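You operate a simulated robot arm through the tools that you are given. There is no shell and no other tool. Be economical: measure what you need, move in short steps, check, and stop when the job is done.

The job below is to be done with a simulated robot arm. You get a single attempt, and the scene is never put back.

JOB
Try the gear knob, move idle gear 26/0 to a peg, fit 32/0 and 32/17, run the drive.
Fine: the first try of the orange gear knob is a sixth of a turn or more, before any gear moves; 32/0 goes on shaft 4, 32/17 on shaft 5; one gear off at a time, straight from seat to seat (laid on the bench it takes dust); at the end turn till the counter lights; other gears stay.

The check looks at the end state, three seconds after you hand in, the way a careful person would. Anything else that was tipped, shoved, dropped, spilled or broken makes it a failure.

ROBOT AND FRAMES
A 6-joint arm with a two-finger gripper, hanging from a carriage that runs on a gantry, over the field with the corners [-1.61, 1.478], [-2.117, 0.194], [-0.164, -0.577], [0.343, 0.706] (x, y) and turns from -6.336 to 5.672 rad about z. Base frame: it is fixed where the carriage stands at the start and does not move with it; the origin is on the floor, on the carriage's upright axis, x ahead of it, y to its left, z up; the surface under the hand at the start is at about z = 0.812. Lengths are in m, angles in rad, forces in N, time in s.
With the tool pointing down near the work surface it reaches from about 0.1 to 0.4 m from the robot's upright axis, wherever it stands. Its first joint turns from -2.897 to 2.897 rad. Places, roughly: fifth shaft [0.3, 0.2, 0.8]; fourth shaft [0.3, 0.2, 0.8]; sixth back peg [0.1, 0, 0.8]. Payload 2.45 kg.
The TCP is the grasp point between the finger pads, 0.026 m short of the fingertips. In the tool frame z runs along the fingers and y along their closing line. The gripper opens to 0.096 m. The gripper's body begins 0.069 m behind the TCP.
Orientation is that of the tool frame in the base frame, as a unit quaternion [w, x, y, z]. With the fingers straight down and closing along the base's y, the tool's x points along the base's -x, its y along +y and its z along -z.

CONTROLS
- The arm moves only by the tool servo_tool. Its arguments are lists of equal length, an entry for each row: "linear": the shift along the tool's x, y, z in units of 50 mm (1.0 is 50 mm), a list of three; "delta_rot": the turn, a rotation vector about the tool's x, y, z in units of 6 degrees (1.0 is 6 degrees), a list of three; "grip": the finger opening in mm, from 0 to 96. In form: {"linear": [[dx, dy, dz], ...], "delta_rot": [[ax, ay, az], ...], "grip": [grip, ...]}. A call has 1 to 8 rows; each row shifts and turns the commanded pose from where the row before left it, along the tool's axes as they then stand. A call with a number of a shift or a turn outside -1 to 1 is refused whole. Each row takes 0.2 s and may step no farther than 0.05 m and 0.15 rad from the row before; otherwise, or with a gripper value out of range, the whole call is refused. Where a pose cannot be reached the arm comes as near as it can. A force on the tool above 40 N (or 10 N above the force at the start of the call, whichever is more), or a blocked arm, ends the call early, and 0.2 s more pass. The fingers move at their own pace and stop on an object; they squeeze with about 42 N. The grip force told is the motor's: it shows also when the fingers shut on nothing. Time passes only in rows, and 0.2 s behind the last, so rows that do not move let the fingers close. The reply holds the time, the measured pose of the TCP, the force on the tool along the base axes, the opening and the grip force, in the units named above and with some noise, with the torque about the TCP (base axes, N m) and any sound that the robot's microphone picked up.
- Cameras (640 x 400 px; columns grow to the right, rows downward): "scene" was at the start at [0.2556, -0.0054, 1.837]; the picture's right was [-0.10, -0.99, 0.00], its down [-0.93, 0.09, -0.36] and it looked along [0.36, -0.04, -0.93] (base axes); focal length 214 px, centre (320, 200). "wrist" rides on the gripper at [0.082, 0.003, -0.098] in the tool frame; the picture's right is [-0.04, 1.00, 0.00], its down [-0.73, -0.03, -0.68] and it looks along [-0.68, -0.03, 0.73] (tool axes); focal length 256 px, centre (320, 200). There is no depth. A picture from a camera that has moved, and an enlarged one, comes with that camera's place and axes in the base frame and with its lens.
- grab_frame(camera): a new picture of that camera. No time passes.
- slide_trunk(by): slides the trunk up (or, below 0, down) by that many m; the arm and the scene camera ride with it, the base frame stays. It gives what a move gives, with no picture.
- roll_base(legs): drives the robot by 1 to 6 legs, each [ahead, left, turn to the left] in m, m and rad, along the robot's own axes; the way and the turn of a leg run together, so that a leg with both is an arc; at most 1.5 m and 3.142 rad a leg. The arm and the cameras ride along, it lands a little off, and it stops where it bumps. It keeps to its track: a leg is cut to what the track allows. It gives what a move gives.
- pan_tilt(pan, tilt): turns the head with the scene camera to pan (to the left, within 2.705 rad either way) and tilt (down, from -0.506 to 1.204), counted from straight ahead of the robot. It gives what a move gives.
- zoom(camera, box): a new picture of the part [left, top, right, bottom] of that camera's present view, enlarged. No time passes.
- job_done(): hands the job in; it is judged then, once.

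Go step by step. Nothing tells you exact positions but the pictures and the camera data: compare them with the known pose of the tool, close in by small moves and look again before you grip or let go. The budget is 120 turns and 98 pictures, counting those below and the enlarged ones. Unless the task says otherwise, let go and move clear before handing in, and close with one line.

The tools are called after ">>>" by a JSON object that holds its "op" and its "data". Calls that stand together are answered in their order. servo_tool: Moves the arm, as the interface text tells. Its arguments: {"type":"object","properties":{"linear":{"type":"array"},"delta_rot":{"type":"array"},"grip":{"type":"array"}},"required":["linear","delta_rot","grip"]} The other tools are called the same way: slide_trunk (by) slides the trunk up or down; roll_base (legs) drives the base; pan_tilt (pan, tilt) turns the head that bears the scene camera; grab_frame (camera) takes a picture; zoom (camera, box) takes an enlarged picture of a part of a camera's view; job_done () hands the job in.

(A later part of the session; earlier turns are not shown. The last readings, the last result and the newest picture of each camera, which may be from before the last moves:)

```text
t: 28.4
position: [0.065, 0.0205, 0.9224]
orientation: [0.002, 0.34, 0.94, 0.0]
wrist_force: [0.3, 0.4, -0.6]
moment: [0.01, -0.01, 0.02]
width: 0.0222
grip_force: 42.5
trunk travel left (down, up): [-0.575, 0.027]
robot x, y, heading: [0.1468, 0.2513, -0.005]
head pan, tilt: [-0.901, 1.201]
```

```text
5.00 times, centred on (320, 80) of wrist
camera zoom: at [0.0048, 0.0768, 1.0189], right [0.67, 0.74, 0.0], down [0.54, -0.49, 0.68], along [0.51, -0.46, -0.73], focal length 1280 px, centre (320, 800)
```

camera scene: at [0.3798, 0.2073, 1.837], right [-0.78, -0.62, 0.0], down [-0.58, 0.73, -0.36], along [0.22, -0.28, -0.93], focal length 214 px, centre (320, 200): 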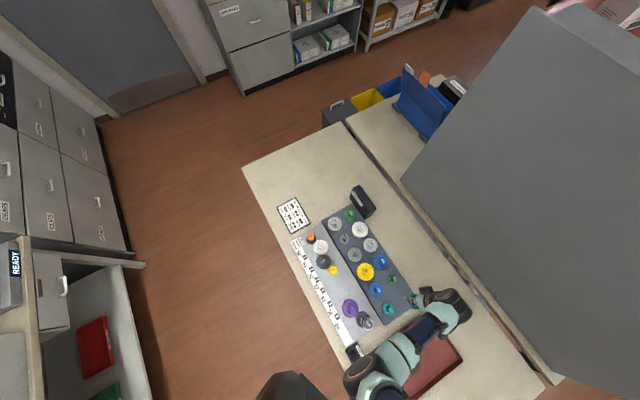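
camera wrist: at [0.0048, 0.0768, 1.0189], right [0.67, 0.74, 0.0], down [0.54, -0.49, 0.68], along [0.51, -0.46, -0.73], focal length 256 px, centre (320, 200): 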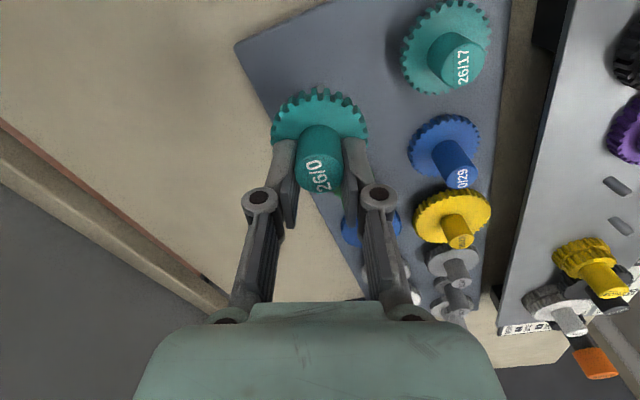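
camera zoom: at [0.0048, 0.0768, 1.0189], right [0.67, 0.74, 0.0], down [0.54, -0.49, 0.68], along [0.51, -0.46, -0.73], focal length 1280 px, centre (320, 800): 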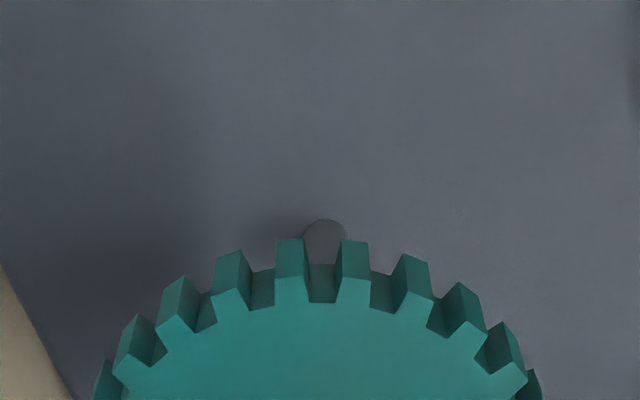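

Aligned within about 1 mm. I'll lower in small steps, watching the force.

>>> {"op": "servo_tool", "data": {"linear": [[0, 0.016, 0.3], [0, 0, 0.3], [0, 0, 0.15], [0, 0, 0.1]], "delta_rot": [[0, 0, 0], [0, 0, 0], [0, 0, 0], [0, 0, 0]], "grip": [10, 10, 10, 10]}}

>>> {"op": "zoom", "data": {"camera": "wrist", "box": [224, 40, 416, 160]}}

```text
t: 29.4
position: [0.0652, 0.0237, 0.881]
orientation: [0.002, 0.341, 0.94, -0.002]
wrist_force: [-0.2, 0.1, -0.7]
moment: [-0.01, 0.02, 0.04]
width: 0.022
grip_force: 42.2
trunk travel left (down, up): [-0.575, 0.027]
robot x, y, heading: [0.1454, 0.256, 0.001]
head pan, tilt: [-0.901, 1.201]
```

```text
3.33 times, centred on (320, 100) of wrist
camera zoom: at [0.0059, 0.0794, 0.9773], right [0.67, 0.74, 0.0], down [0.54, -0.49, 0.68], along [0.51, -0.46, -0.73], focal length 853 px, centre (320, 533)
```

zoom: 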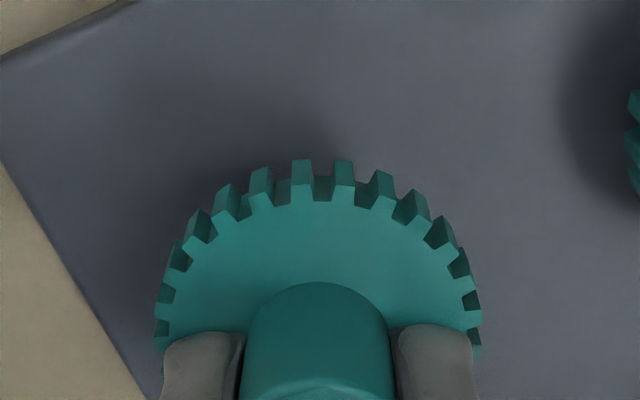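

>>> {"op": "servo_tool", "data": {"linear": [[0, 0, 0.1], [0, 0, 0.1], [0, 0, 0.1], [0, 0, 0.1], [0, 0, 0.08]], "delta_rot": [[0, 0, 0], [0, 0, 0], [0, 0, 0], [0, 0, 0], [0, 0, 0]], "grip": [10, 10, 10, 10, 10]}}

```text
t: 30.6
position: [0.0664, 0.0231, 0.8602]
orientation: [0.0, 0.339, 0.941, -0.001]
wrist_force: [1.5, 7.4, 31.2]
moment: [0.35, 0.05, -0.03]
width: 0.0222
grip_force: 41.4
trunk travel left (down, up): [-0.575, 0.027]
robot x, y, heading: [0.1474, 0.2561, -0.006]
head pan, tilt: [-0.901, 1.201]
stopped in row 5: the force on the tool passed its limit at 43 N (the readings are from after the stop); the commanded pose is now the measured one
```

>>> {"op": "zoom", "data": {"camera": "wrist", "box": [224, 40, 416, 160]}}

>>> {"op": "grab_frame", "data": {"camera": "wrist"}}

```text
3.33 times, centred on (320, 100) of wrist
camera zoom: at [0.0061, 0.0778, 0.9568], right [0.67, 0.74, 0.0], down [0.54, -0.49, 0.68], along [0.51, -0.46, -0.73], focal length 853 px, centre (320, 533)
```

zoom: 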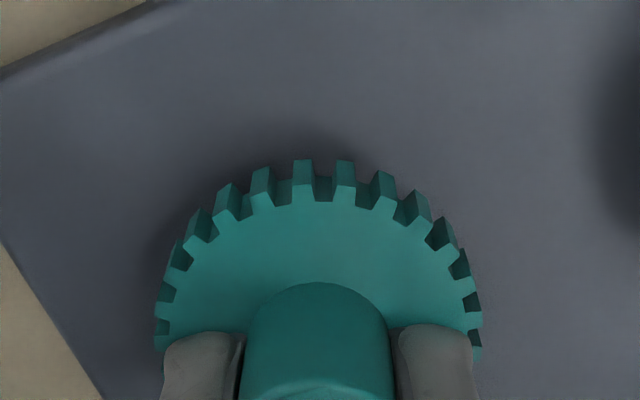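

```text
58 pictures are left
camera wrist: at [0.0061, 0.0778, 0.9568], right [0.67, 0.74, 0.0], down [0.54, -0.49, 0.68], along [0.51, -0.46, -0.73], focal length 256 px, centre (320, 200)
```

wrist: 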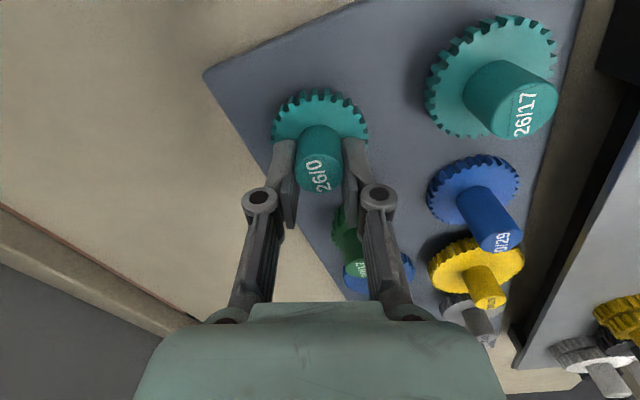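

Contact came at TCP 0.860, which fits a full seat. A small sideways nudge will test whether the peg is holding the gear.

>>> {"op": "servo_tool", "data": {"linear": [[0, 0, -0.06], [0, 0.06, 0], [0, 0, 0]], "delta_rot": [[0, 0, 0], [0, 0, 0], [0, 0, 0]], "grip": [10, 10, 10]}}

```text
t: 31.4
position: [0.0661, 0.0215, 0.8621]
orientation: [0.001, 0.34, 0.94, -0.003]
wrist_force: [-6.3, -1.2, -2.1]
moment: [-0.09, 0.19, 0.04]
width: 0.0221
grip_force: 42.6
trunk travel left (down, up): [-0.575, 0.027]
robot x, y, heading: [0.1459, 0.2502, -0.002]
head pan, tilt: [-0.901, 1.201]
```

The peg holds it, so it is seated. I'll settle it, release, and rise straight up.

>>> {"op": "servo_tool", "data": {"linear": [[0, -0.06, 0], [0, 0, 0.05], [0, 0, 0], [0, 0, 0], [0, 0, -0.6], [0, 0, -0.8]], "delta_rot": [[0, 0, 0], [0, 0, 0], [0, 0, 0], [0, 0, 0], [0, 0, 0], [0, 0, 0]], "grip": [10, 10, 50, 50, 50, 50]}}

>>> {"op": "grab_frame", "data": {"camera": "wrist"}}

```text
t: 32.8
position: [0.0666, 0.024, 0.9277]
orientation: [0.002, 0.34, 0.941, -0.001]
wrist_force: [-0.3, 0.1, 0.3]
moment: [0.01, 0.02, 0.0]
width: 0.0499
grip_force: 0.0
trunk travel left (down, up): [-0.575, 0.027]
robot x, y, heading: [0.1442, 0.2527, 0.001]
head pan, tilt: [-0.901, 1.201]
```

```text
57 pictures are left
camera wrist: at [0.0068, 0.0797, 1.0241], right [0.67, 0.74, 0.0], down [0.54, -0.49, 0.68], along [0.51, -0.46, -0.73], focal length 256 px, centre (320, 200)
```

wrist: 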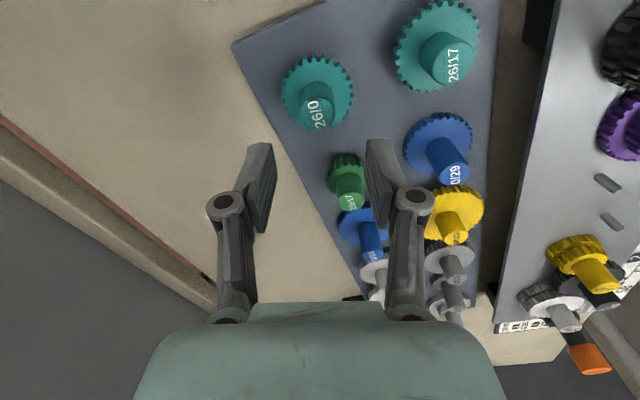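

26/0 stands on the sixth back peg. Now over to 32/0, hovering to measure its hub.

>>> {"op": "servo_tool", "data": {"linear": [[0, 0, -0.9], [-0.697, 0.538, 0], [-0.697, 0.538, 0], [-0.697, 0.538, 0], [-0.697, 0.538, 0], [-0.697, 0.538, 0], [-0.697, 0.538, 0], [0, 0, 0]], "delta_rot": [[0, 0, 0], [0, 0, 0], [0, 0, 0], [0, 0, 0], [0, 0, 0], [0, 0, 0], [0, 0, 0], [0, 0, 0]], "grip": [55, 55, 55, 55, 55, 55, 55, 55]}}

>>> {"op": "zoom", "data": {"camera": "wrist", "box": [160, 0, 480, 200]}}

```text
t: 34.6
position: [0.3317, 0.0124, 0.9726]
orientation: [0.002, 0.341, 0.94, -0.002]
wrist_force: [-0.1, -0.2, 0.6]
moment: [0.0, 0.01, 0.03]
width: 0.055
grip_force: 0.0
trunk travel left (down, up): [-0.575, 0.027]
robot x, y, heading: [0.1453, 0.2533, -0.0]
head pan, tilt: [-0.901, 1.201]
```

```text
2.00 times, centred on (320, 100) of wrist
camera zoom: at [0.2716, 0.0685, 1.0697], right [0.67, 0.74, 0.0], down [0.54, -0.49, 0.68], along [0.5, -0.46, -0.73], focal length 512 px, centre (320, 400)
```

zoom: 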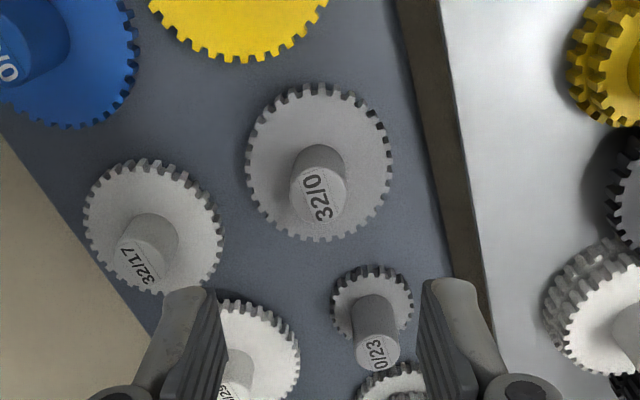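

>>> {"op": "servo_tool", "data": {"linear": [[0.08, -0.01, 0.6], [0, 0, 0.6], [0, 0, 0]], "delta_rot": [[0, 0, 0], [0, 0, 0], [0, 0, 0]], "grip": [50, 50, 50]}}

>>> {"op": "zoom", "data": {"camera": "wrist", "box": [192, 60, 448, 220]}}

```text
t: 35.4
position: [0.3271, 0.0143, 0.9129]
orientation: [0.001, 0.341, 0.94, -0.002]
wrist_force: [0.6, -0.8, 0.7]
moment: [0.02, -0.03, -0.01]
width: 0.0501
grip_force: 0.1
trunk travel left (down, up): [-0.575, 0.027]
robot x, y, heading: [0.1447, 0.2521, 0.003]
head pan, tilt: [-0.901, 1.201]
```

```text
2.50 times, centred on (320, 140) of wrist
camera zoom: at [0.2677, 0.0696, 1.009], right [0.67, 0.74, 0.0], down [0.54, -0.49, 0.68], along [0.51, -0.46, -0.73], focal length 640 px, centre (320, 350)
```

zoom: 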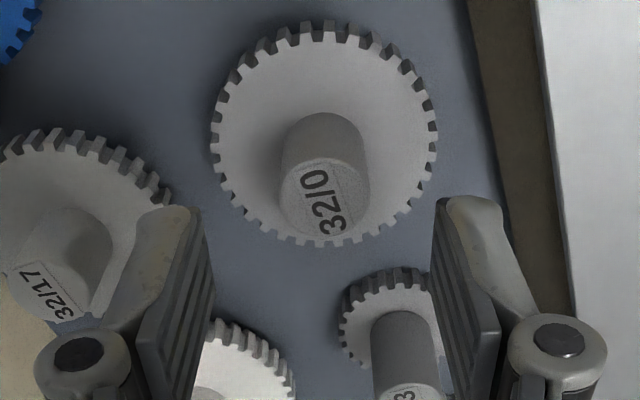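

>>> {"op": "servo_tool", "data": {"linear": [[-0.08, 0.026, 0.4], [0, 0, 0.5], [0, 0, 0]], "delta_rot": [[0, 0, 0], [0, 0, 0], [0, 0, 0]], "grip": [50, 50, 50]}}

>>> {"op": "zoom", "data": {"camera": "wrist", "box": [192, 60, 448, 220]}}

```text
t: 36.2
position: [0.3311, 0.014, 0.8681]
orientation: [0.002, 0.341, 0.94, -0.002]
wrist_force: [0.8, 0.1, -1.1]
moment: [-0.01, -0.02, 0.02]
width: 0.0501
grip_force: 0.0
trunk travel left (down, up): [-0.575, 0.027]
robot x, y, heading: [0.1465, 0.2509, -0.004]
head pan, tilt: [-0.901, 1.201]
```

```text
2.50 times, centred on (320, 140) of wrist
camera zoom: at [0.2704, 0.0697, 0.9649], right [0.67, 0.74, 0.0], down [0.54, -0.49, 0.68], along [0.51, -0.46, -0.73], focal length 640 px, centre (320, 350)
```

zoom: 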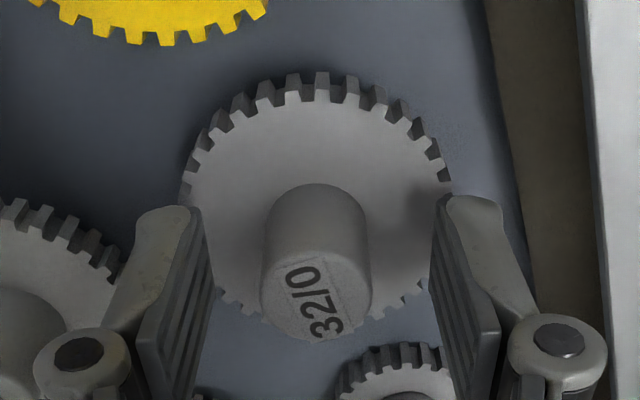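

>>> {"op": "servo_tool", "data": {"linear": [[-0.04, 0, 0], [0, 0, 0], [0, 0, 0], [0, 0, 0]], "delta_rot": [[0, 0, 0], [0, 0, 0], [0, 0, 0], [0, 0, 0]], "grip": [50, 10, 10, 10]}}

>>> {"op": "zoom", "data": {"camera": "wrist", "box": [192, 60, 448, 220]}}

```text
t: 37.2
position: [0.3307, 0.0131, 0.8686]
orientation: [0.002, 0.34, 0.94, -0.001]
wrist_force: [-0.8, 0.9, 0.7]
moment: [0.01, -0.03, -0.02]
width: 0.0222
grip_force: 42.1
trunk travel left (down, up): [-0.575, 0.027]
robot x, y, heading: [0.1418, 0.2502, 0.002]
head pan, tilt: [-0.901, 1.201]
```

```text
2.50 times, centred on (320, 140) of wrist
camera zoom: at [0.2713, 0.0684, 0.9661], right [0.67, 0.74, 0.0], down [0.54, -0.49, 0.68], along [0.51, -0.46, -0.73], focal length 640 px, centre (320, 350)
```

zoom: 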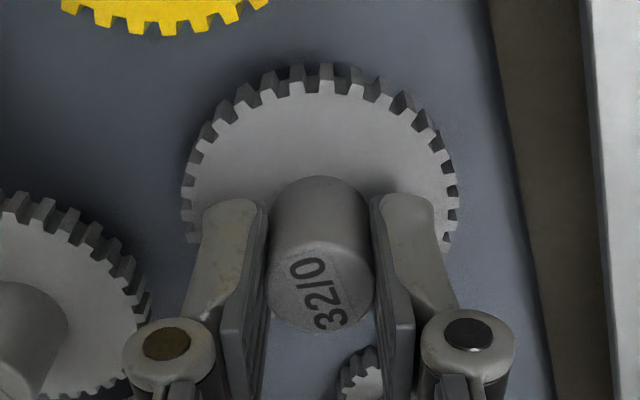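

Clean grip with near-zero force. I'll lift 32/0 straight up and carry it over shaft 4.

>>> {"op": "servo_tool", "data": {"linear": [[0, 0, -0.3], [0, 0, -0.8], [0, 0, -0.8], [0, 0, -0.73], [0.48, 0.585, 0], [0.48, 0.585, 0], [0.48, 0.585, 0], [0.48, 0.585, 0]], "delta_rot": [[0, 0, 0], [0, 0, 0], [0, 0, 0], [0, 0, 0], [0, 0, 0], [0, 0, 0], [0, 0, 0], [0, 0, 0]], "grip": [10, 10, 10, 10, 10, 10, 10, 10]}}

>>> {"op": "servo_tool", "data": {"linear": [[0, 0, 0]], "delta_rot": [[0, 0, 0]], "grip": [10]}}

>>> {"op": "zoom", "data": {"camera": "wrist", "box": [192, 0, 448, 160]}}

```text
t: 39.0
position: [0.3316, 0.1634, 0.9994]
orientation: [0.001, 0.34, 0.94, -0.001]
wrist_force: [-0.2, 0.4, -0.7]
moment: [0.07, 0.02, -0.06]
width: 0.0224
grip_force: 42.2
trunk travel left (down, up): [-0.575, 0.027]
robot x, y, heading: [0.1455, 0.2514, -0.001]
head pan, tilt: [-0.901, 1.201]
```

```text
t: 39.4
position: [0.3311, 0.1632, 0.9978]
orientation: [0.001, 0.34, 0.94, -0.001]
wrist_force: [-0.3, 0.5, -0.4]
moment: [0.01, 0.01, -0.02]
width: 0.0225
grip_force: 42.4
trunk travel left (down, up): [-0.575, 0.027]
robot x, y, heading: [0.1454, 0.252, -0.003]
head pan, tilt: [-0.901, 1.201]
```

```text
2.50 times, centred on (320, 80) of wrist
camera zoom: at [0.2721, 0.2192, 1.0947], right [0.67, 0.74, 0.0], down [0.54, -0.49, 0.68], along [0.51, -0.46, -0.73], focal length 640 px, centre (320, 500)
```

zoom: 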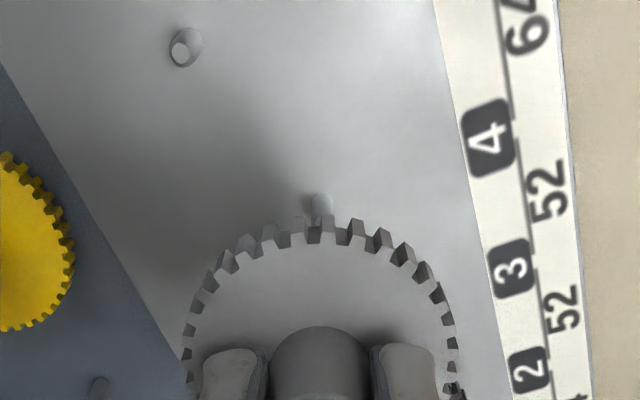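

>>> {"op": "servo_tool", "data": {"linear": [[-0.8, 0, 0], [0, 0, 0]], "delta_rot": [[0, 0, 0], [0, 0, 0]], "grip": [10, 10]}}

>>> {"op": "zoom", "data": {"camera": "wrist", "box": [192, 0, 448, 160]}}

```text
t: 40.0
position: [0.3631, 0.1386, 0.9987]
orientation: [0.001, 0.341, 0.94, -0.002]
wrist_force: [0.6, 0.0, 0.5]
moment: [0.01, -0.02, 0.02]
width: 0.0223
grip_force: 41.8
trunk travel left (down, up): [-0.575, 0.027]
robot x, y, heading: [0.145, 0.2512, 0.001]
head pan, tilt: [-0.901, 1.201]
```

```text
2.50 times, centred on (320, 80) of wrist
camera zoom: at [0.303, 0.194, 1.0951], right [0.67, 0.74, 0.0], down [0.54, -0.49, 0.68], along [0.51, -0.46, -0.73], focal length 640 px, centre (320, 500)
```

zoom: 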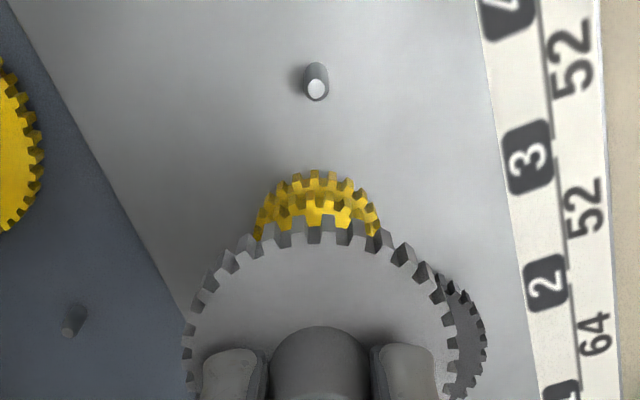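

Pin 4's top is at z ≈ 0.87, 41.9 mm back along tool x. I'll return over it, lower to just above the neighbours, and check the tooth phase.

>>> {"op": "servo_tool", "data": {"linear": [[0.838, -0.028, 0], [0, 0, 0.6], [0, 0, 0.6], [0, 0, 0]], "delta_rot": [[0, 0, 0], [0, 0, 0], [0, 0, 0], [0, 0, 0]], "grip": [10, 10, 10, 10]}}

>>> {"op": "grab_frame", "data": {"camera": "wrist"}}

>>> {"op": "zoom", "data": {"camera": "wrist", "box": [192, 60, 448, 220]}}

```text
t: 41.0
position: [0.3308, 0.1658, 0.9419]
orientation: [0.002, 0.34, 0.94, -0.002]
wrist_force: [0.2, 1.1, -0.1]
moment: [0.02, 0.0, 0.03]
width: 0.0224
grip_force: 41.9
trunk travel left (down, up): [-0.575, 0.027]
robot x, y, heading: [0.1443, 0.2513, -0.005]
head pan, tilt: [-0.901, 1.201]
```

```text
50 pictures are left
camera wrist: at [0.2713, 0.2207, 1.0385], right [0.67, 0.74, 0.0], down [0.54, -0.49, 0.68], along [0.51, -0.46, -0.73], focal length 256 px, centre (320, 200)
```

wrist: 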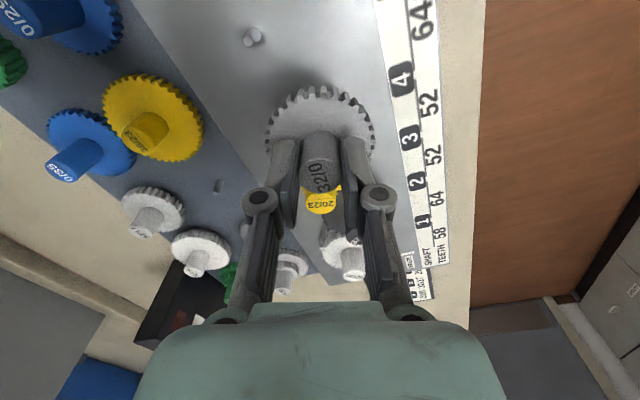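

```text
2.50 times, centred on (320, 140) of wrist
camera zoom: at [0.2713, 0.2207, 1.0385], right [0.67, 0.74, 0.0], down [0.54, -0.49, 0.68], along [0.51, -0.46, -0.73], focal length 640 px, centre (320, 350)
```

zoom: 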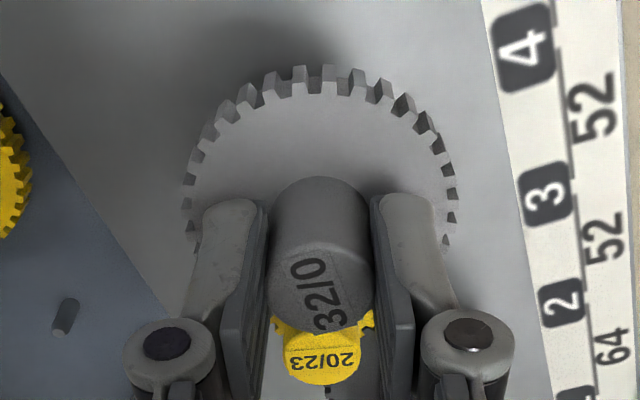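

>>> {"op": "servo_tool", "data": {"linear": [[0, 0, 0.1], [0, 0, 0.1], [0, 0, 0.1], [0, 0, 0.1], [0, 0, 0.1]], "delta_rot": [[0, 0, 0], [0, 0, 0], [0, 0, 0], [0, 0, 0], [0, 0, 0]], "grip": [10, 10, 10, 10, 10]}}

```text
t: 42.2
position: [0.3307, 0.164, 0.9168]
orientation: [0.002, 0.341, 0.94, -0.001]
wrist_force: [3.1, 4.5, 1.9]
moment: [0.18, -0.2, 0.0]
width: 0.0225
grip_force: 42.5
trunk travel left (down, up): [-0.575, 0.027]
robot x, y, heading: [0.1449, 0.2527, 0.002]
head pan, tilt: [-0.901, 1.201]
```

>>> {"op": "servo_tool", "data": {"linear": [[0, 0, 0.06], [0, 0, 0.06], [0, 0, 0.06], [0, 0, 0.04]], "delta_rot": [[0, 0, 0], [0, 0, 0], [0, 0, 0], [0, 0, 0]], "grip": [10, 10, 10, 10]}}

>>> {"op": "zoom", "data": {"camera": "wrist", "box": [192, 60, 448, 220]}}

```text
t: 43.1
position: [0.331, 0.165, 0.9081]
orientation: [0.001, 0.34, 0.941, 0.001]
wrist_force: [-4.2, 9.8, 28.3]
moment: [0.31, 0.28, 0.01]
width: 0.0226
grip_force: 41.9
trunk travel left (down, up): [-0.575, 0.027]
robot x, y, heading: [0.1421, 0.2523, 0.002]
head pan, tilt: [-0.901, 1.201]
stopped in row 4: the force on the tool passed its limit at 43 N (the readings are from after the stop); the commanded pose is now the measured one
```

```text
2.50 times, centred on (320, 140) of wrist
camera zoom: at [0.2708, 0.2198, 1.0041], right [0.67, 0.74, 0.0], down [0.54, -0.49, 0.68], along [0.51, -0.46, -0.73], focal length 640 px, centre (320, 350)
```

zoom: 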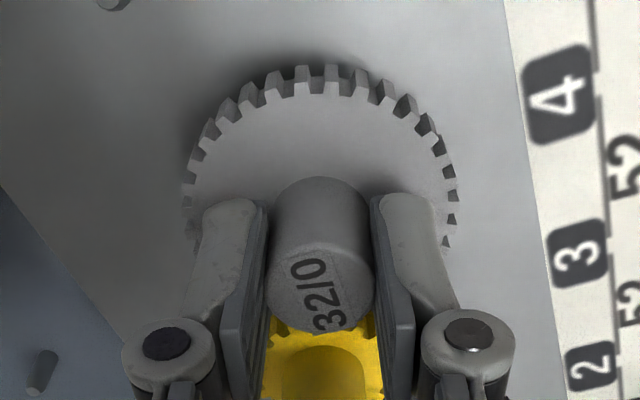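

It stopped at the expected seat height, 0.908. I'll release, rise, and check that it sits level and meshes.

>>> {"op": "servo_tool", "data": {"linear": [[0, 0, 0], [0, 0, 0], [0, 0, -0.7], [0, 0, -0.5], [0, 0, 0]], "delta_rot": [[0, 0, 0], [0, 0, 0], [0, 0, 0], [0, 0, 0], [0, 0, 0]], "grip": [50, 50, 50, 50, 50]}}

>>> {"op": "zoom", "data": {"camera": "wrist", "box": [192, 20, 448, 180]}}

```text
t: 44.3
position: [0.3309, 0.1637, 0.9675]
orientation: [0.002, 0.34, 0.94, 0.0]
wrist_force: [-0.7, 0.7, -0.2]
moment: [0.02, -0.01, -0.01]
width: 0.0501
grip_force: 0.0
trunk travel left (down, up): [-0.575, 0.027]
robot x, y, heading: [0.1463, 0.2503, -0.007]
head pan, tilt: [-0.901, 1.201]
```

```text
2.50 times, centred on (320, 100) of wrist
camera zoom: at [0.2709, 0.2189, 1.0647], right [0.67, 0.74, 0.0], down [0.54, -0.49, 0.68], along [0.51, -0.46, -0.73], focal length 640 px, centre (320, 450)
```

zoom: 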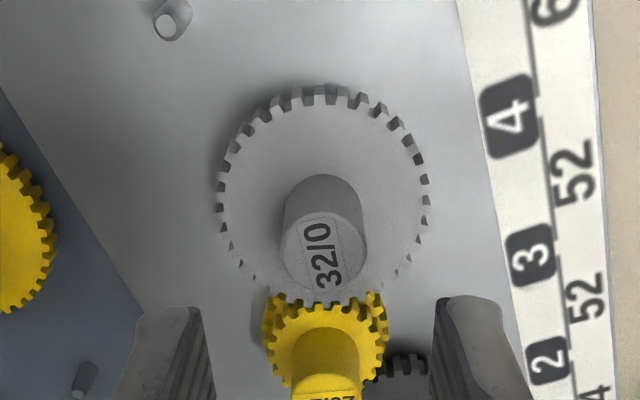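

32/0 sits level and meshes with shaft 3. Next, 32/17.

>>> {"op": "servo_tool", "data": {"linear": [[0, 0, -0.3], [-0.408, -0.651, 0], [-0.408, -0.651, 0], [-0.408, -0.651, 0], [-0.408, -0.651, 0], [-0.408, -0.651, 0], [-0.408, -0.651, 0], [0, 0, 0.6]], "delta_rot": [[0, 0, 0], [0, 0, 0], [0, 0, 0], [0, 0, 0], [0, 0, 0], [0, 0, 0], [0, 0, 0], [0, 0, 0]], "grip": [50, 50, 50, 50, 50, 50, 50, 50]}}

>>> {"op": "servo_tool", "data": {"linear": [[0, 0, 0.6], [0, 0, 0]], "delta_rot": [[0, 0, 0], [0, 0, 0]], "grip": [50, 50]}}

>>> {"op": "zoom", "data": {"camera": "wrist", "box": [192, 60, 448, 220]}}

```text
t: 46.1
position: [0.2994, -0.0688, 0.9524]
orientation: [0.002, 0.34, 0.941, -0.001]
wrist_force: [0.6, -0.2, -1.2]
moment: [0.0, 0.0, 0.0]
width: 0.0496
grip_force: 0.0
trunk travel left (down, up): [-0.575, 0.027]
robot x, y, heading: [0.1426, 0.2524, -0.002]
head pan, tilt: [-0.901, 1.201]
```

```text
t: 46.7
position: [0.2984, -0.0661, 0.9227]
orientation: [0.002, 0.34, 0.941, -0.001]
wrist_force: [-0.3, 0.1, 0.1]
moment: [-0.01, -0.02, -0.01]
width: 0.0502
grip_force: 0.0
trunk travel left (down, up): [-0.575, 0.027]
robot x, y, heading: [0.1491, 0.2525, -0.005]
head pan, tilt: [-0.901, 1.201]
```

```text
2.50 times, centred on (320, 140) of wrist
camera zoom: at [0.2378, -0.0109, 1.0195], right [0.67, 0.74, 0.0], down [0.54, -0.49, 0.68], along [0.51, -0.46, -0.73], focal length 640 px, centre (320, 350)
```

zoom: 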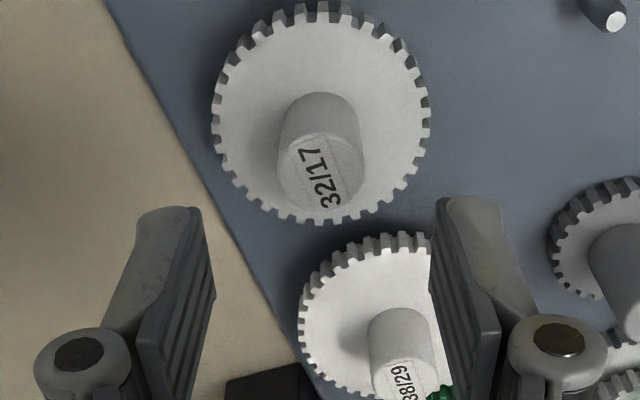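

>>> {"op": "servo_tool", "data": {"linear": [[-0.1, 0.01, 0.4], [0, 0, 0.4], [0, 0, 0.28], [0, 0, 0]], "delta_rot": [[0, 0, 0], [0, 0, 0], [0, 0, 0], [0, 0, 0]], "grip": [50, 50, 50, 50]}}

>>> {"op": "zoom", "data": {"camera": "wrist", "box": [192, 60, 448, 220]}}

```text
t: 47.7
position: [0.3008, -0.0684, 0.8683]
orientation: [0.001, 0.34, 0.941, -0.002]
wrist_force: [-0.1, -0.5, 0.3]
moment: [0.05, -0.02, 0.0]
width: 0.05
grip_force: 0.0
trunk travel left (down, up): [-0.575, 0.027]
robot x, y, heading: [0.1415, 0.2488, -0.002]
head pan, tilt: [-0.901, 1.201]
```

```text
2.50 times, centred on (320, 140) of wrist
camera zoom: at [0.2422, -0.0136, 0.965], right [0.67, 0.74, 0.0], down [0.54, -0.49, 0.68], along [0.51, -0.46, -0.73], focal length 640 px, centre (320, 350)
```

zoom: 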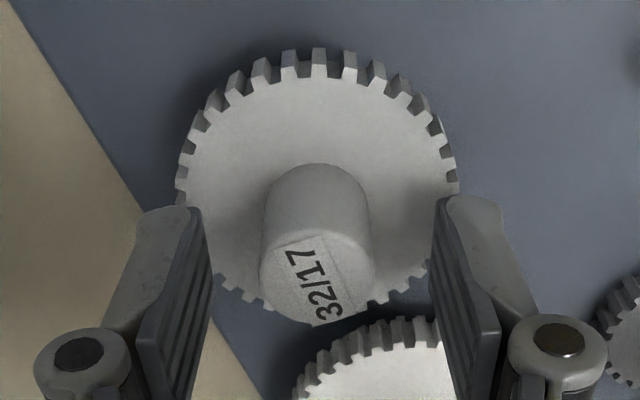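

>>> {"op": "servo_tool", "data": {"linear": [[0.08, -0.01, -0.04], [0, 0, 0], [0, 0, 0], [0, 0, 0], [0, 0, 0]], "delta_rot": [[0, 0, 0], [0, 0, 0], [0, 0, 0], [0, 0, 0], [0, 0, 0]], "grip": [50, 10, 10, 10, 10]}}

>>> {"op": "zoom", "data": {"camera": "wrist", "box": [192, 60, 448, 220]}}

```text
t: 48.9
position: [0.2992, -0.0663, 0.8716]
orientation: [0.002, 0.34, 0.941, -0.001]
wrist_force: [-2.2, -1.3, 2.3]
moment: [-0.01, 0.0, 0.02]
width: 0.0224
grip_force: 41.5
trunk travel left (down, up): [-0.575, 0.027]
robot x, y, heading: [0.146, 0.2468, -0.0]
head pan, tilt: [-0.901, 1.201]
```

```text
2.50 times, centred on (320, 140) of wrist
camera zoom: at [0.2396, -0.011, 0.967], right [0.67, 0.74, 0.0], down [0.54, -0.49, 0.68], along [0.51, -0.46, -0.73], focal length 640 px, centre (320, 350)
```

zoom: 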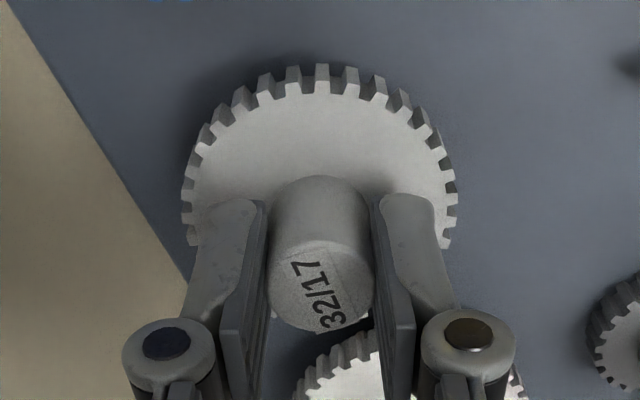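

Same clean grip as before. I'll lift and carry it to shaft 5, stopping 30 mm short to see the pin.

>>> {"op": "servo_tool", "data": {"linear": [[0, 0, -0.3], [0, 0, -0.8], [0, 0, -0.8], [0, 0, -0.67]], "delta_rot": [[0, 0, 0], [0, 0, 0], [0, 0, 0], [0, 0, 0]], "grip": [10, 10, 10, 10]}}

>>> {"op": "servo_tool", "data": {"linear": [[0.481, 0.527, 0], [0.481, 0.527, 0], [0.481, 0.527, 0], [0.481, 0.527, 0], [0.481, 0.527, 0], [0.481, 0.527, 0], [0, 0, 0], [0, 0, 0]], "delta_rot": [[0, 0, 0], [0, 0, 0], [0, 0, 0], [0, 0, 0], [0, 0, 0], [0, 0, 0], [0, 0, 0], [0, 0, 0]], "grip": [10, 10, 10, 10, 10, 10, 10, 10]}}

>>> {"op": "zoom", "data": {"camera": "wrist", "box": [192, 0, 448, 160]}}

```text
t: 49.9
position: [0.2996, -0.0675, 1.0004]
orientation: [0.001, 0.34, 0.94, -0.001]
wrist_force: [-0.2, 0.4, -1.1]
moment: [-0.03, -0.01, -0.01]
width: 0.0227
grip_force: 41.7
trunk travel left (down, up): [-0.575, 0.027]
robot x, y, heading: [0.1448, 0.2507, -0.003]
head pan, tilt: [-0.901, 1.201]
```

```text
t: 51.7
position: [0.2932, 0.1512, 0.9967]
orientation: [0.002, 0.341, 0.94, 0.0]
wrist_force: [0.2, -0.2, -0.3]
moment: [-0.01, 0.03, 0.0]
width: 0.0224
grip_force: 42.3
trunk travel left (down, up): [-0.575, 0.027]
robot x, y, heading: [0.147, 0.2529, -0.001]
head pan, tilt: [-0.901, 1.201]
```

```text
2.50 times, centred on (320, 80) of wrist
camera zoom: at [0.2328, 0.2065, 1.0934], right [0.67, 0.74, 0.0], down [0.54, -0.49, 0.68], along [0.51, -0.46, -0.73], focal length 640 px, centre (320, 500)
```

zoom: 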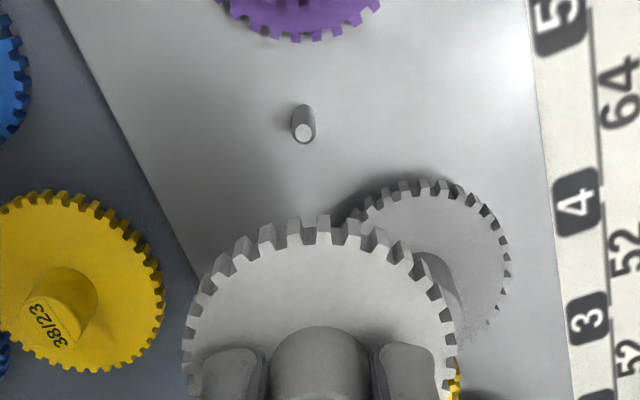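

Pin 5 is 31 mm along tool x and -4.4 mm along y. I'll align and lower in steps.

>>> {"op": "servo_tool", "data": {"linear": [[0.62, -0.088, 0], [0, 0, 0.5], [0, 0, 0.5], [0, 0, 0]], "delta_rot": [[0, 0, 0], [0, 0, 0], [0, 0, 0], [0, 0, 0]], "grip": [10, 10, 10, 10]}}

>>> {"op": "zoom", "data": {"camera": "wrist", "box": [192, 20, 448, 180]}}

```text
t: 52.7
position: [0.2673, 0.1638, 0.9499]
orientation: [0.002, 0.34, 0.941, -0.001]
wrist_force: [-0.3, 0.4, -0.4]
moment: [0.0, 0.01, -0.01]
width: 0.0223
grip_force: 42.2
trunk travel left (down, up): [-0.575, 0.027]
robot x, y, heading: [0.1466, 0.254, -0.003]
head pan, tilt: [-0.901, 1.201]
```

```text
2.50 times, centred on (320, 100) of wrist
camera zoom: at [0.2059, 0.2202, 1.0473], right [0.67, 0.74, 0.0], down [0.54, -0.49, 0.68], along [0.51, -0.46, -0.73], focal length 640 px, centre (320, 450)
```

zoom: 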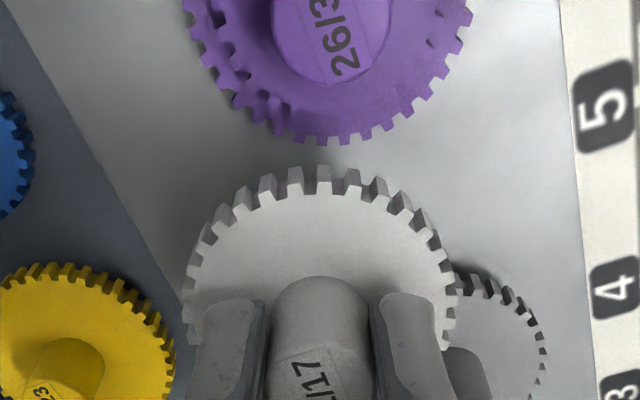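

>>> {"op": "servo_tool", "data": {"linear": [[0, 0, 0.12], [0, 0, 0.12], [0, 0, 0.12], [0, 0, 0.12], [0, 0, 0.1]], "delta_rot": [[0, 0, 0], [0, 0, 0], [0, 0, 0], [0, 0, 0], [0, 0, 0]], "grip": [10, 10, 10, 10, 10]}}

>>> {"op": "zoom", "data": {"camera": "wrist", "box": [192, 20, 448, 180]}}

```text
t: 53.9
position: [0.2668, 0.1658, 0.9192]
orientation: [0.002, 0.34, 0.94, 0.001]
wrist_force: [8.4, 12.2, 5.1]
moment: [0.62, -0.43, 0.01]
width: 0.0225
grip_force: 42.5
trunk travel left (down, up): [-0.575, 0.027]
robot x, y, heading: [0.1432, 0.2526, -0.005]
head pan, tilt: [-0.901, 1.201]
```

```text
2.50 times, centred on (320, 100) of wrist
camera zoom: at [0.2059, 0.2216, 1.0156], right [0.67, 0.74, 0.0], down [0.54, -0.49, 0.68], along [0.51, -0.45, -0.73], focal length 640 px, centre (320, 450)
```

zoom: 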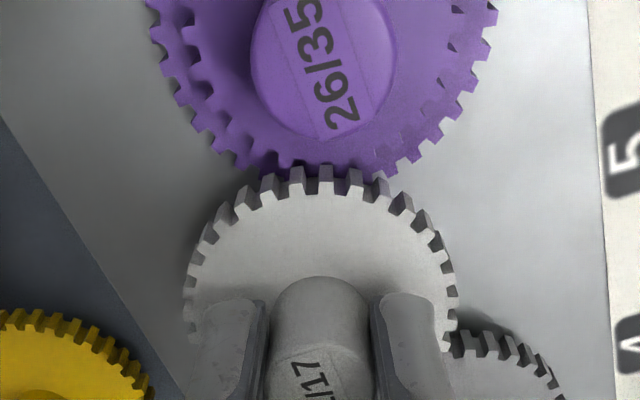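

The pin has engaged with some side load toward +y. I'll relieve that, then continue.

>>> {"op": "servo_tool", "data": {"linear": [[0, 0.05, 0], [0, 0, 0]], "delta_rot": [[0, 0, 0], [0, 0, 0]], "grip": [10, 10]}}

```text
t: 54.5
position: [0.2661, 0.1658, 0.9195]
orientation: [0.002, 0.341, 0.94, -0.001]
wrist_force: [4.1, 4.3, -3.4]
moment: [0.18, -0.18, 0.0]
width: 0.0227
grip_force: 41.9
trunk travel left (down, up): [-0.575, 0.027]
robot x, y, heading: [0.1454, 0.2499, -0.001]
head pan, tilt: [-0.901, 1.201]
```

>>> {"op": "servo_tool", "data": {"linear": [[0, 0.02, 0.06], [0, 0, 0.05], [0, 0, 0.05], [0, 0, 0.03], [0, 0, 0.03]], "delta_rot": [[0, 0, 0], [0, 0, 0], [0, 0, 0], [0, 0, 0], [0, 0, 0]], "grip": [10, 10, 10, 10, 10]}}

>>> {"op": "zoom", "data": {"camera": "wrist", "box": [192, 20, 448, 180]}}

```text
t: 55.7
position: [0.2655, 0.1662, 0.9083]
orientation: [0.002, 0.34, 0.94, -0.001]
wrist_force: [0.8, 1.9, 11.9]
moment: [0.02, 0.09, 0.02]
width: 0.0225
grip_force: 42.4
trunk travel left (down, up): [-0.575, 0.027]
robot x, y, heading: [0.1421, 0.2477, 0.001]
head pan, tilt: [-0.901, 1.201]
```

```text
2.50 times, centred on (320, 100) of wrist
camera zoom: at [0.2061, 0.2223, 1.0052], right [0.67, 0.74, 0.0], down [0.54, -0.49, 0.68], along [0.51, -0.46, -0.73], focal length 640 px, centre (320, 450)
```

zoom: 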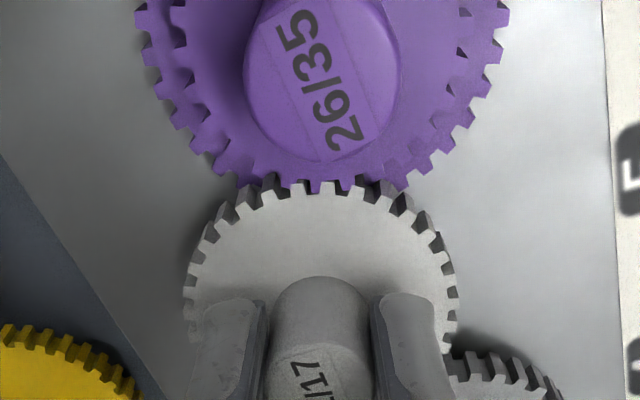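

32/17 is down at the seat and meshing. I'll release and rise, then look.

>>> {"op": "servo_tool", "data": {"linear": [[0, 0, 0], [0, 0, 0], [0, 0, -0.7], [0, 0, -0.8], [0, 0, 0]], "delta_rot": [[0, 0, 0], [0, 0, 0], [0, 0, 0], [0, 0, 0], [0, 0, 0]], "grip": [50, 50, 50, 50, 50]}}

>>> {"op": "grab_frame", "data": {"camera": "wrist"}}

```text
t: 56.9
position: [0.2637, 0.1696, 0.9825]
orientation: [0.002, 0.339, 0.941, -0.001]
wrist_force: [-0.8, -0.3, -0.3]
moment: [0.02, -0.03, -0.02]
width: 0.0499
grip_force: 0.1
trunk travel left (down, up): [-0.575, 0.027]
robot x, y, heading: [0.1453, 0.2502, -0.002]
head pan, tilt: [-0.901, 1.201]
```

```text
39 pictures are left
camera wrist: at [0.2035, 0.2258, 1.0792], right [0.67, 0.74, 0.0], down [0.54, -0.49, 0.68], along [0.51, -0.46, -0.73], focal length 256 px, centre (320, 200)
```

wrist: 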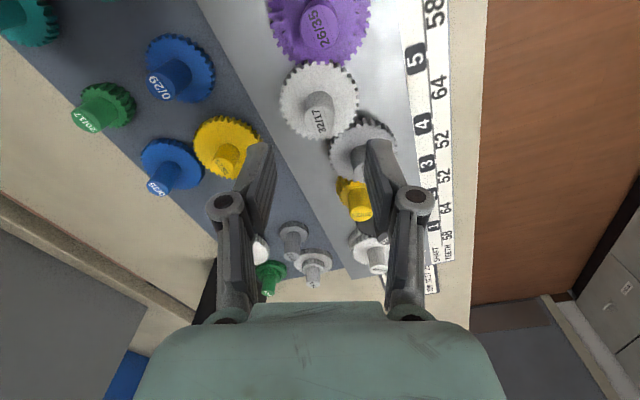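

All gears are placed. Now back to the knob. The earlier drift means the true knob axis is near [0.5265, 0.0855], so I'll grip there.

>>> {"op": "servo_tool", "data": {"linear": [[-0.852, 0.345, 0], [-0.852, 0.345, 0], [-0.852, 0.345, 0], [-0.852, 0.345, 0], [-0.852, 0.345, 0], [-0.852, 0.345, 0], [0, 0, 0], [0, 0, 0]], "delta_rot": [[0, 0, 0], [0, 0, 0], [0, 0, 0], [0, 0, 0], [0, 0, 0], [0, 0, 0], [0, 0, -1], [0, 0, -1]], "grip": [60, 60, 60, 60, 60, 60, 60, 60]}}

>>> {"op": "servo_tool", "data": {"linear": [[0, 0, 0], [0, 0, 0], [0, 0, 0], [0, 0, 0], [0, 0, 0], [0, 0, 0], [0, 0, 0], [0, 0, 0]], "delta_rot": [[0, 0, -1], [0, 0, -1], [0, 0, -1], [0, 0, -1], [0, 0, -1], [0, 0, -1], [0, 0, -1], [0, 0, -1]], "grip": [60, 60, 60, 60, 60, 60, 60, 60]}}

>>> {"op": "servo_tool", "data": {"linear": [[0, 0, 0], [0, 0, 0], [0, 0, 0], [0, 0, 0], [0, 0, 0], [0, 0, 0]], "delta_rot": [[0, 0, -1], [0, 0, -1], [0, 0, -1], [0, 0, -1], [0, 0, -1], [0, 0, 0]], "grip": [60, 60, 60, 60, 60, 60]}}

>>> {"op": "grab_frame", "data": {"camera": "wrist"}}

>>> {"op": "grab_frame", "data": {"camera": "scene"}}

```text
t: 58.7
position: [0.5278, 0.0836, 0.9836]
orientation: [0.001, 0.24, 0.971, -0.002]
wrist_force: [0.3, 0.4, 0.4]
moment: [0.03, 0.01, 0.0]
width: 0.0599
grip_force: 0.1
trunk travel left (down, up): [-0.575, 0.027]
robot x, y, heading: [0.1433, 0.25, -0.003]
head pan, tilt: [-0.901, 1.201]
```

```text
t: 60.5
position: [0.5288, 0.083, 0.9839]
orientation: [0.001, -0.177, 0.984, -0.001]
wrist_force: [0.7, -0.3, 0.4]
moment: [0.0, 0.01, 0.0]
width: 0.0601
grip_force: 0.1
trunk travel left (down, up): [-0.575, 0.027]
robot x, y, heading: [0.1458, 0.2526, -0.001]
head pan, tilt: [-0.901, 1.201]
```

```text
t: 61.9
position: [0.5295, 0.0819, 0.983]
orientation: [0.002, -0.425, 0.905, -0.002]
wrist_force: [-0.1, -0.1, -0.1]
moment: [-0.03, 0.04, 0.02]
width: 0.0603
grip_force: 0.1
trunk travel left (down, up): [-0.575, 0.027]
robot x, y, heading: [0.1441, 0.2518, 0.001]
head pan, tilt: [-0.901, 1.201]
```

```text
38 pictures are left
camera wrist: at [0.4745, 0.023, 1.0806], right [-0.74, 0.67, 0.0], down [0.49, 0.55, 0.68], along [0.46, 0.5, -0.73], focal length 256 px, centre (320, 200)
```

wrist: 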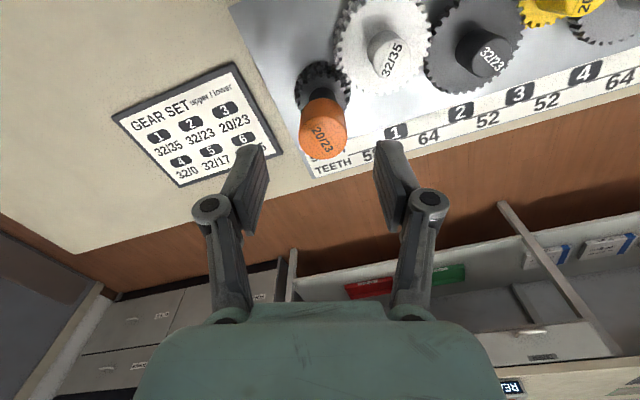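

```text
37 pictures are left
camera scene: at [0.3797, 0.2076, 1.837], right [-0.78, -0.62, 0.0], down [-0.58, 0.73, -0.36], along [0.22, -0.28, -0.93], focal length 214 px, centre (320, 200)
```

scene: 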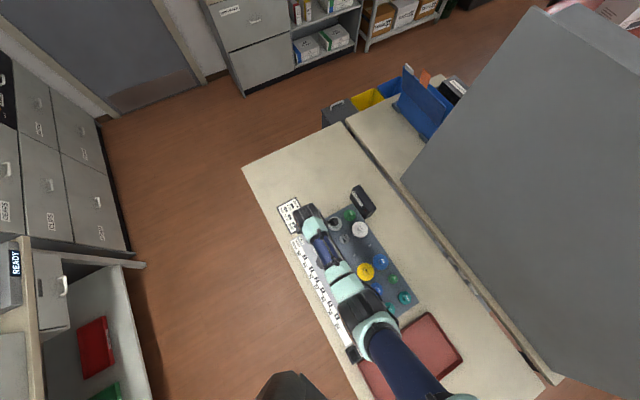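

>>> {"op": "servo_tool", "data": {"linear": [[0.04, 0.06, 0.5], [0, 0, 0.5], [0, 0, 0.55], [0, 0, 0]], "delta_rot": [[0, 0, 0], [0, 0, 0], [0, 0, 0], [0, 0, 0]], "grip": [60, 60, 60, 60]}}

>>> {"op": "zoom", "data": {"camera": "wrist", "box": [192, 80, 448, 240]}}

```text
t: 62.9
position: [0.5267, 0.0816, 0.9075]
orientation: [0.001, -0.425, 0.905, -0.002]
wrist_force: [0.2, 0.2, 0.6]
moment: [-0.02, 0.02, 0.0]
width: 0.0603
grip_force: 0.1
trunk travel left (down, up): [-0.575, 0.027]
robot x, y, heading: [0.1466, 0.2512, -0.007]
head pan, tilt: [-0.901, 1.201]
```

```text
2.50 times, centred on (320, 160) of wrist
camera zoom: at [0.473, 0.021, 1.0046], right [-0.74, 0.67, 0.0], down [0.49, 0.55, 0.68], along [0.46, 0.5, -0.73], focal length 640 px, centre (320, 300)
```

zoom: 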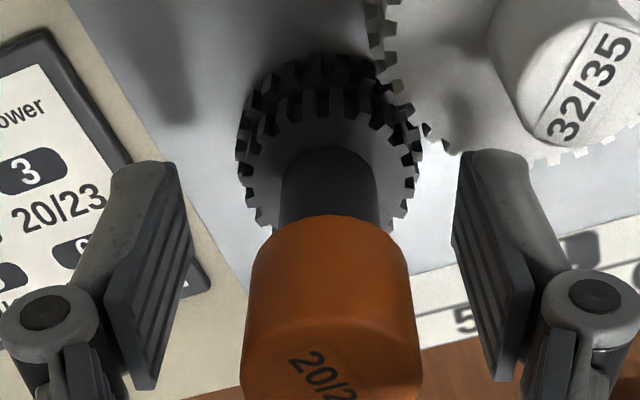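

>>> {"op": "servo_tool", "data": {"linear": [[-0.06, 0.045, 0], [0, 0, 0], [0, 0, 0], [0, 0, 0], [0, 0, 0]], "delta_rot": [[0, 0, 0], [0, 0, 0], [0, 0, 0], [0, 0, 0.7], [0, 0, 0.7]], "grip": [50, 20, 20, 20, 20]}}

>>> {"op": "servo_tool", "data": {"linear": [[0, 0, 0], [0, 0, 0], [0, 0, 0]], "delta_rot": [[0, 0, 0.9], [0, 0, 0.9], [0, 0, 0.9]], "grip": [20, 20, 20]}}

```text
t: 64.1
position: [0.5268, 0.0834, 0.9074]
orientation: [0.001, -0.357, 0.934, -0.002]
wrist_force: [-4.6, 2.2, 29.2]
moment: [-0.2, 0.46, -0.01]
width: 0.0298
grip_force: 45.0
trunk travel left (down, up): [-0.575, 0.027]
robot x, y, heading: [0.1434, 0.2514, -0.008]
head pan, tilt: [-0.901, 1.201]
```

```text
t: 64.9
position: [0.5264, 0.0843, 0.9074]
orientation: [0.002, -0.222, 0.975, -0.002]
wrist_force: [-0.8, -3.6, 22.0]
moment: [-0.13, 0.45, 0.0]
width: 0.0298
grip_force: 44.9
trunk travel left (down, up): [-0.575, 0.027]
robot x, y, heading: [0.1459, 0.2523, -0.002]
head pan, tilt: [-0.901, 1.201]
```

Turning smoothly. I'll relieve the downward press by 1 mm and go on.

>>> {"op": "servo_tool", "data": {"linear": [[0, 0, -0.02], [0, 0, 0], [0, 0, 0], [0, 0, 0], [0, 0, 0], [0, 0, 0]], "delta_rot": [[0, 0, 0.9], [0, 0, 0.9], [0, 0, 0.9], [0, 0, 0.9], [0, 0, 0.9], [0, 0, 0.9]], "grip": [20, 20, 20, 20, 20, 20]}}

>>> {"op": "grab_frame", "data": {"camera": "wrist"}}

```text
t: 66.3
position: [0.5274, 0.0853, 0.9078]
orientation: [0.002, 0.059, 0.998, -0.003]
wrist_force: [14.4, -10.2, -23.5]
moment: [-0.01, 0.08, 0.0]
width: 0.0297
grip_force: 44.6
trunk travel left (down, up): [-0.575, 0.027]
robot x, y, heading: [0.1431, 0.2535, -0.003]
head pan, tilt: [-0.901, 1.201]
```

```text
35 pictures are left
camera wrist: at [0.4468, 0.0992, 1.0038], right [0.16, 0.99, 0.0], down [0.72, -0.11, 0.68], along [0.67, -0.11, -0.73], focal length 256 px, centre (320, 200)
```

wrist: 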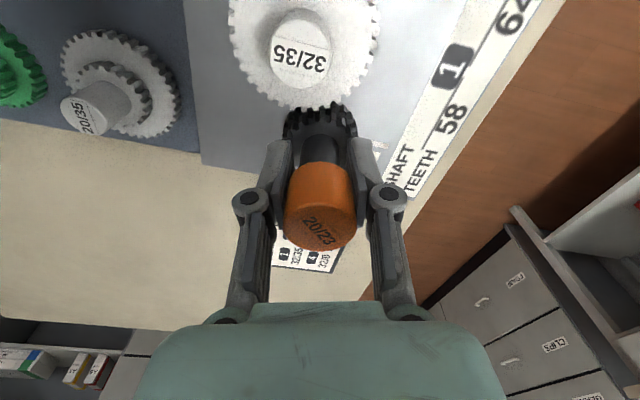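

>>> {"op": "servo_tool", "data": {"linear": [[-0.03, -0.02, 0.015], [0, 0, 0], [0, 0, 0], [0, 0, 0], [0, 0, 0], [0, 0, 0]], "delta_rot": [[0, 0, 0.9], [0, 0, 0.9], [0, 0, 0.9], [0, 0, 0.9], [0, 0, 0.9], [0, 0, 0.9]], "grip": [20, 20, 20, 20, 20, 20]}}

>>> {"op": "servo_tool", "data": {"linear": [[0, 0, 0], [0, 0, 0], [0, 0, 0], [0, 0, 0], [0, 0, 0], [0, 0, 0]], "delta_rot": [[0, 0, 0.9], [0, 0, 0.9], [0, 0, 0.9], [0, 0, 0.9], [0, 0, 0.9], [0, 0, 0.9]], "grip": [20, 20, 20, 20, 20, 20]}}

>>> {"op": "grab_frame", "data": {"camera": "scene"}}

```text
t: 67.7
position: [0.5275, 0.0851, 0.9076]
orientation: [0.001, 0.335, 0.942, -0.001]
wrist_force: [-6.7, 3.4, 26.5]
moment: [0.5, 0.56, -0.02]
width: 0.0298
grip_force: 45.1
trunk travel left (down, up): [-0.575, 0.027]
robot x, y, heading: [0.1466, 0.2505, -0.001]
head pan, tilt: [-0.901, 1.201]
```

```text
t: 68.7
position: [0.5267, 0.0848, 0.9073]
orientation: [0.001, 0.486, 0.874, 0.0]
wrist_force: [-6.1, 5.2, 22.8]
moment: [0.18, 0.16, -0.01]
width: 0.0296
grip_force: 44.8
trunk travel left (down, up): [-0.575, 0.027]
robot x, y, heading: [0.1441, 0.249, -0.003]
head pan, tilt: [-0.901, 1.201]
stopped in row 4: the force on the tool passed its limit at 42 N (the readings are from after the stop); the commanded pose is now the measured one
```

```text
34 pictures are left
camera scene: at [0.3797, 0.2079, 1.8367], right [-0.78, -0.62, 0.0], down [-0.58, 0.73, -0.36], along [0.22, -0.28, -0.93], focal length 214 px, centre (320, 200)
```

scene: 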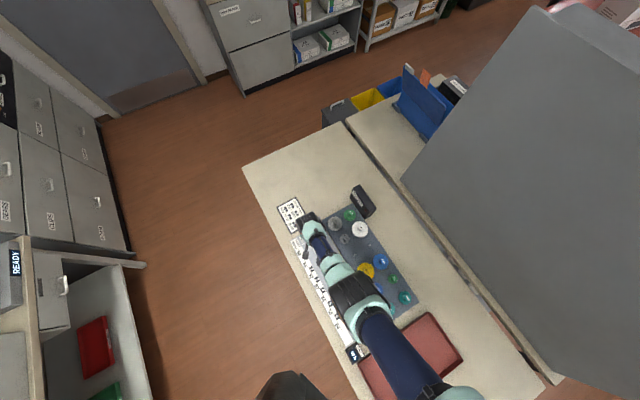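

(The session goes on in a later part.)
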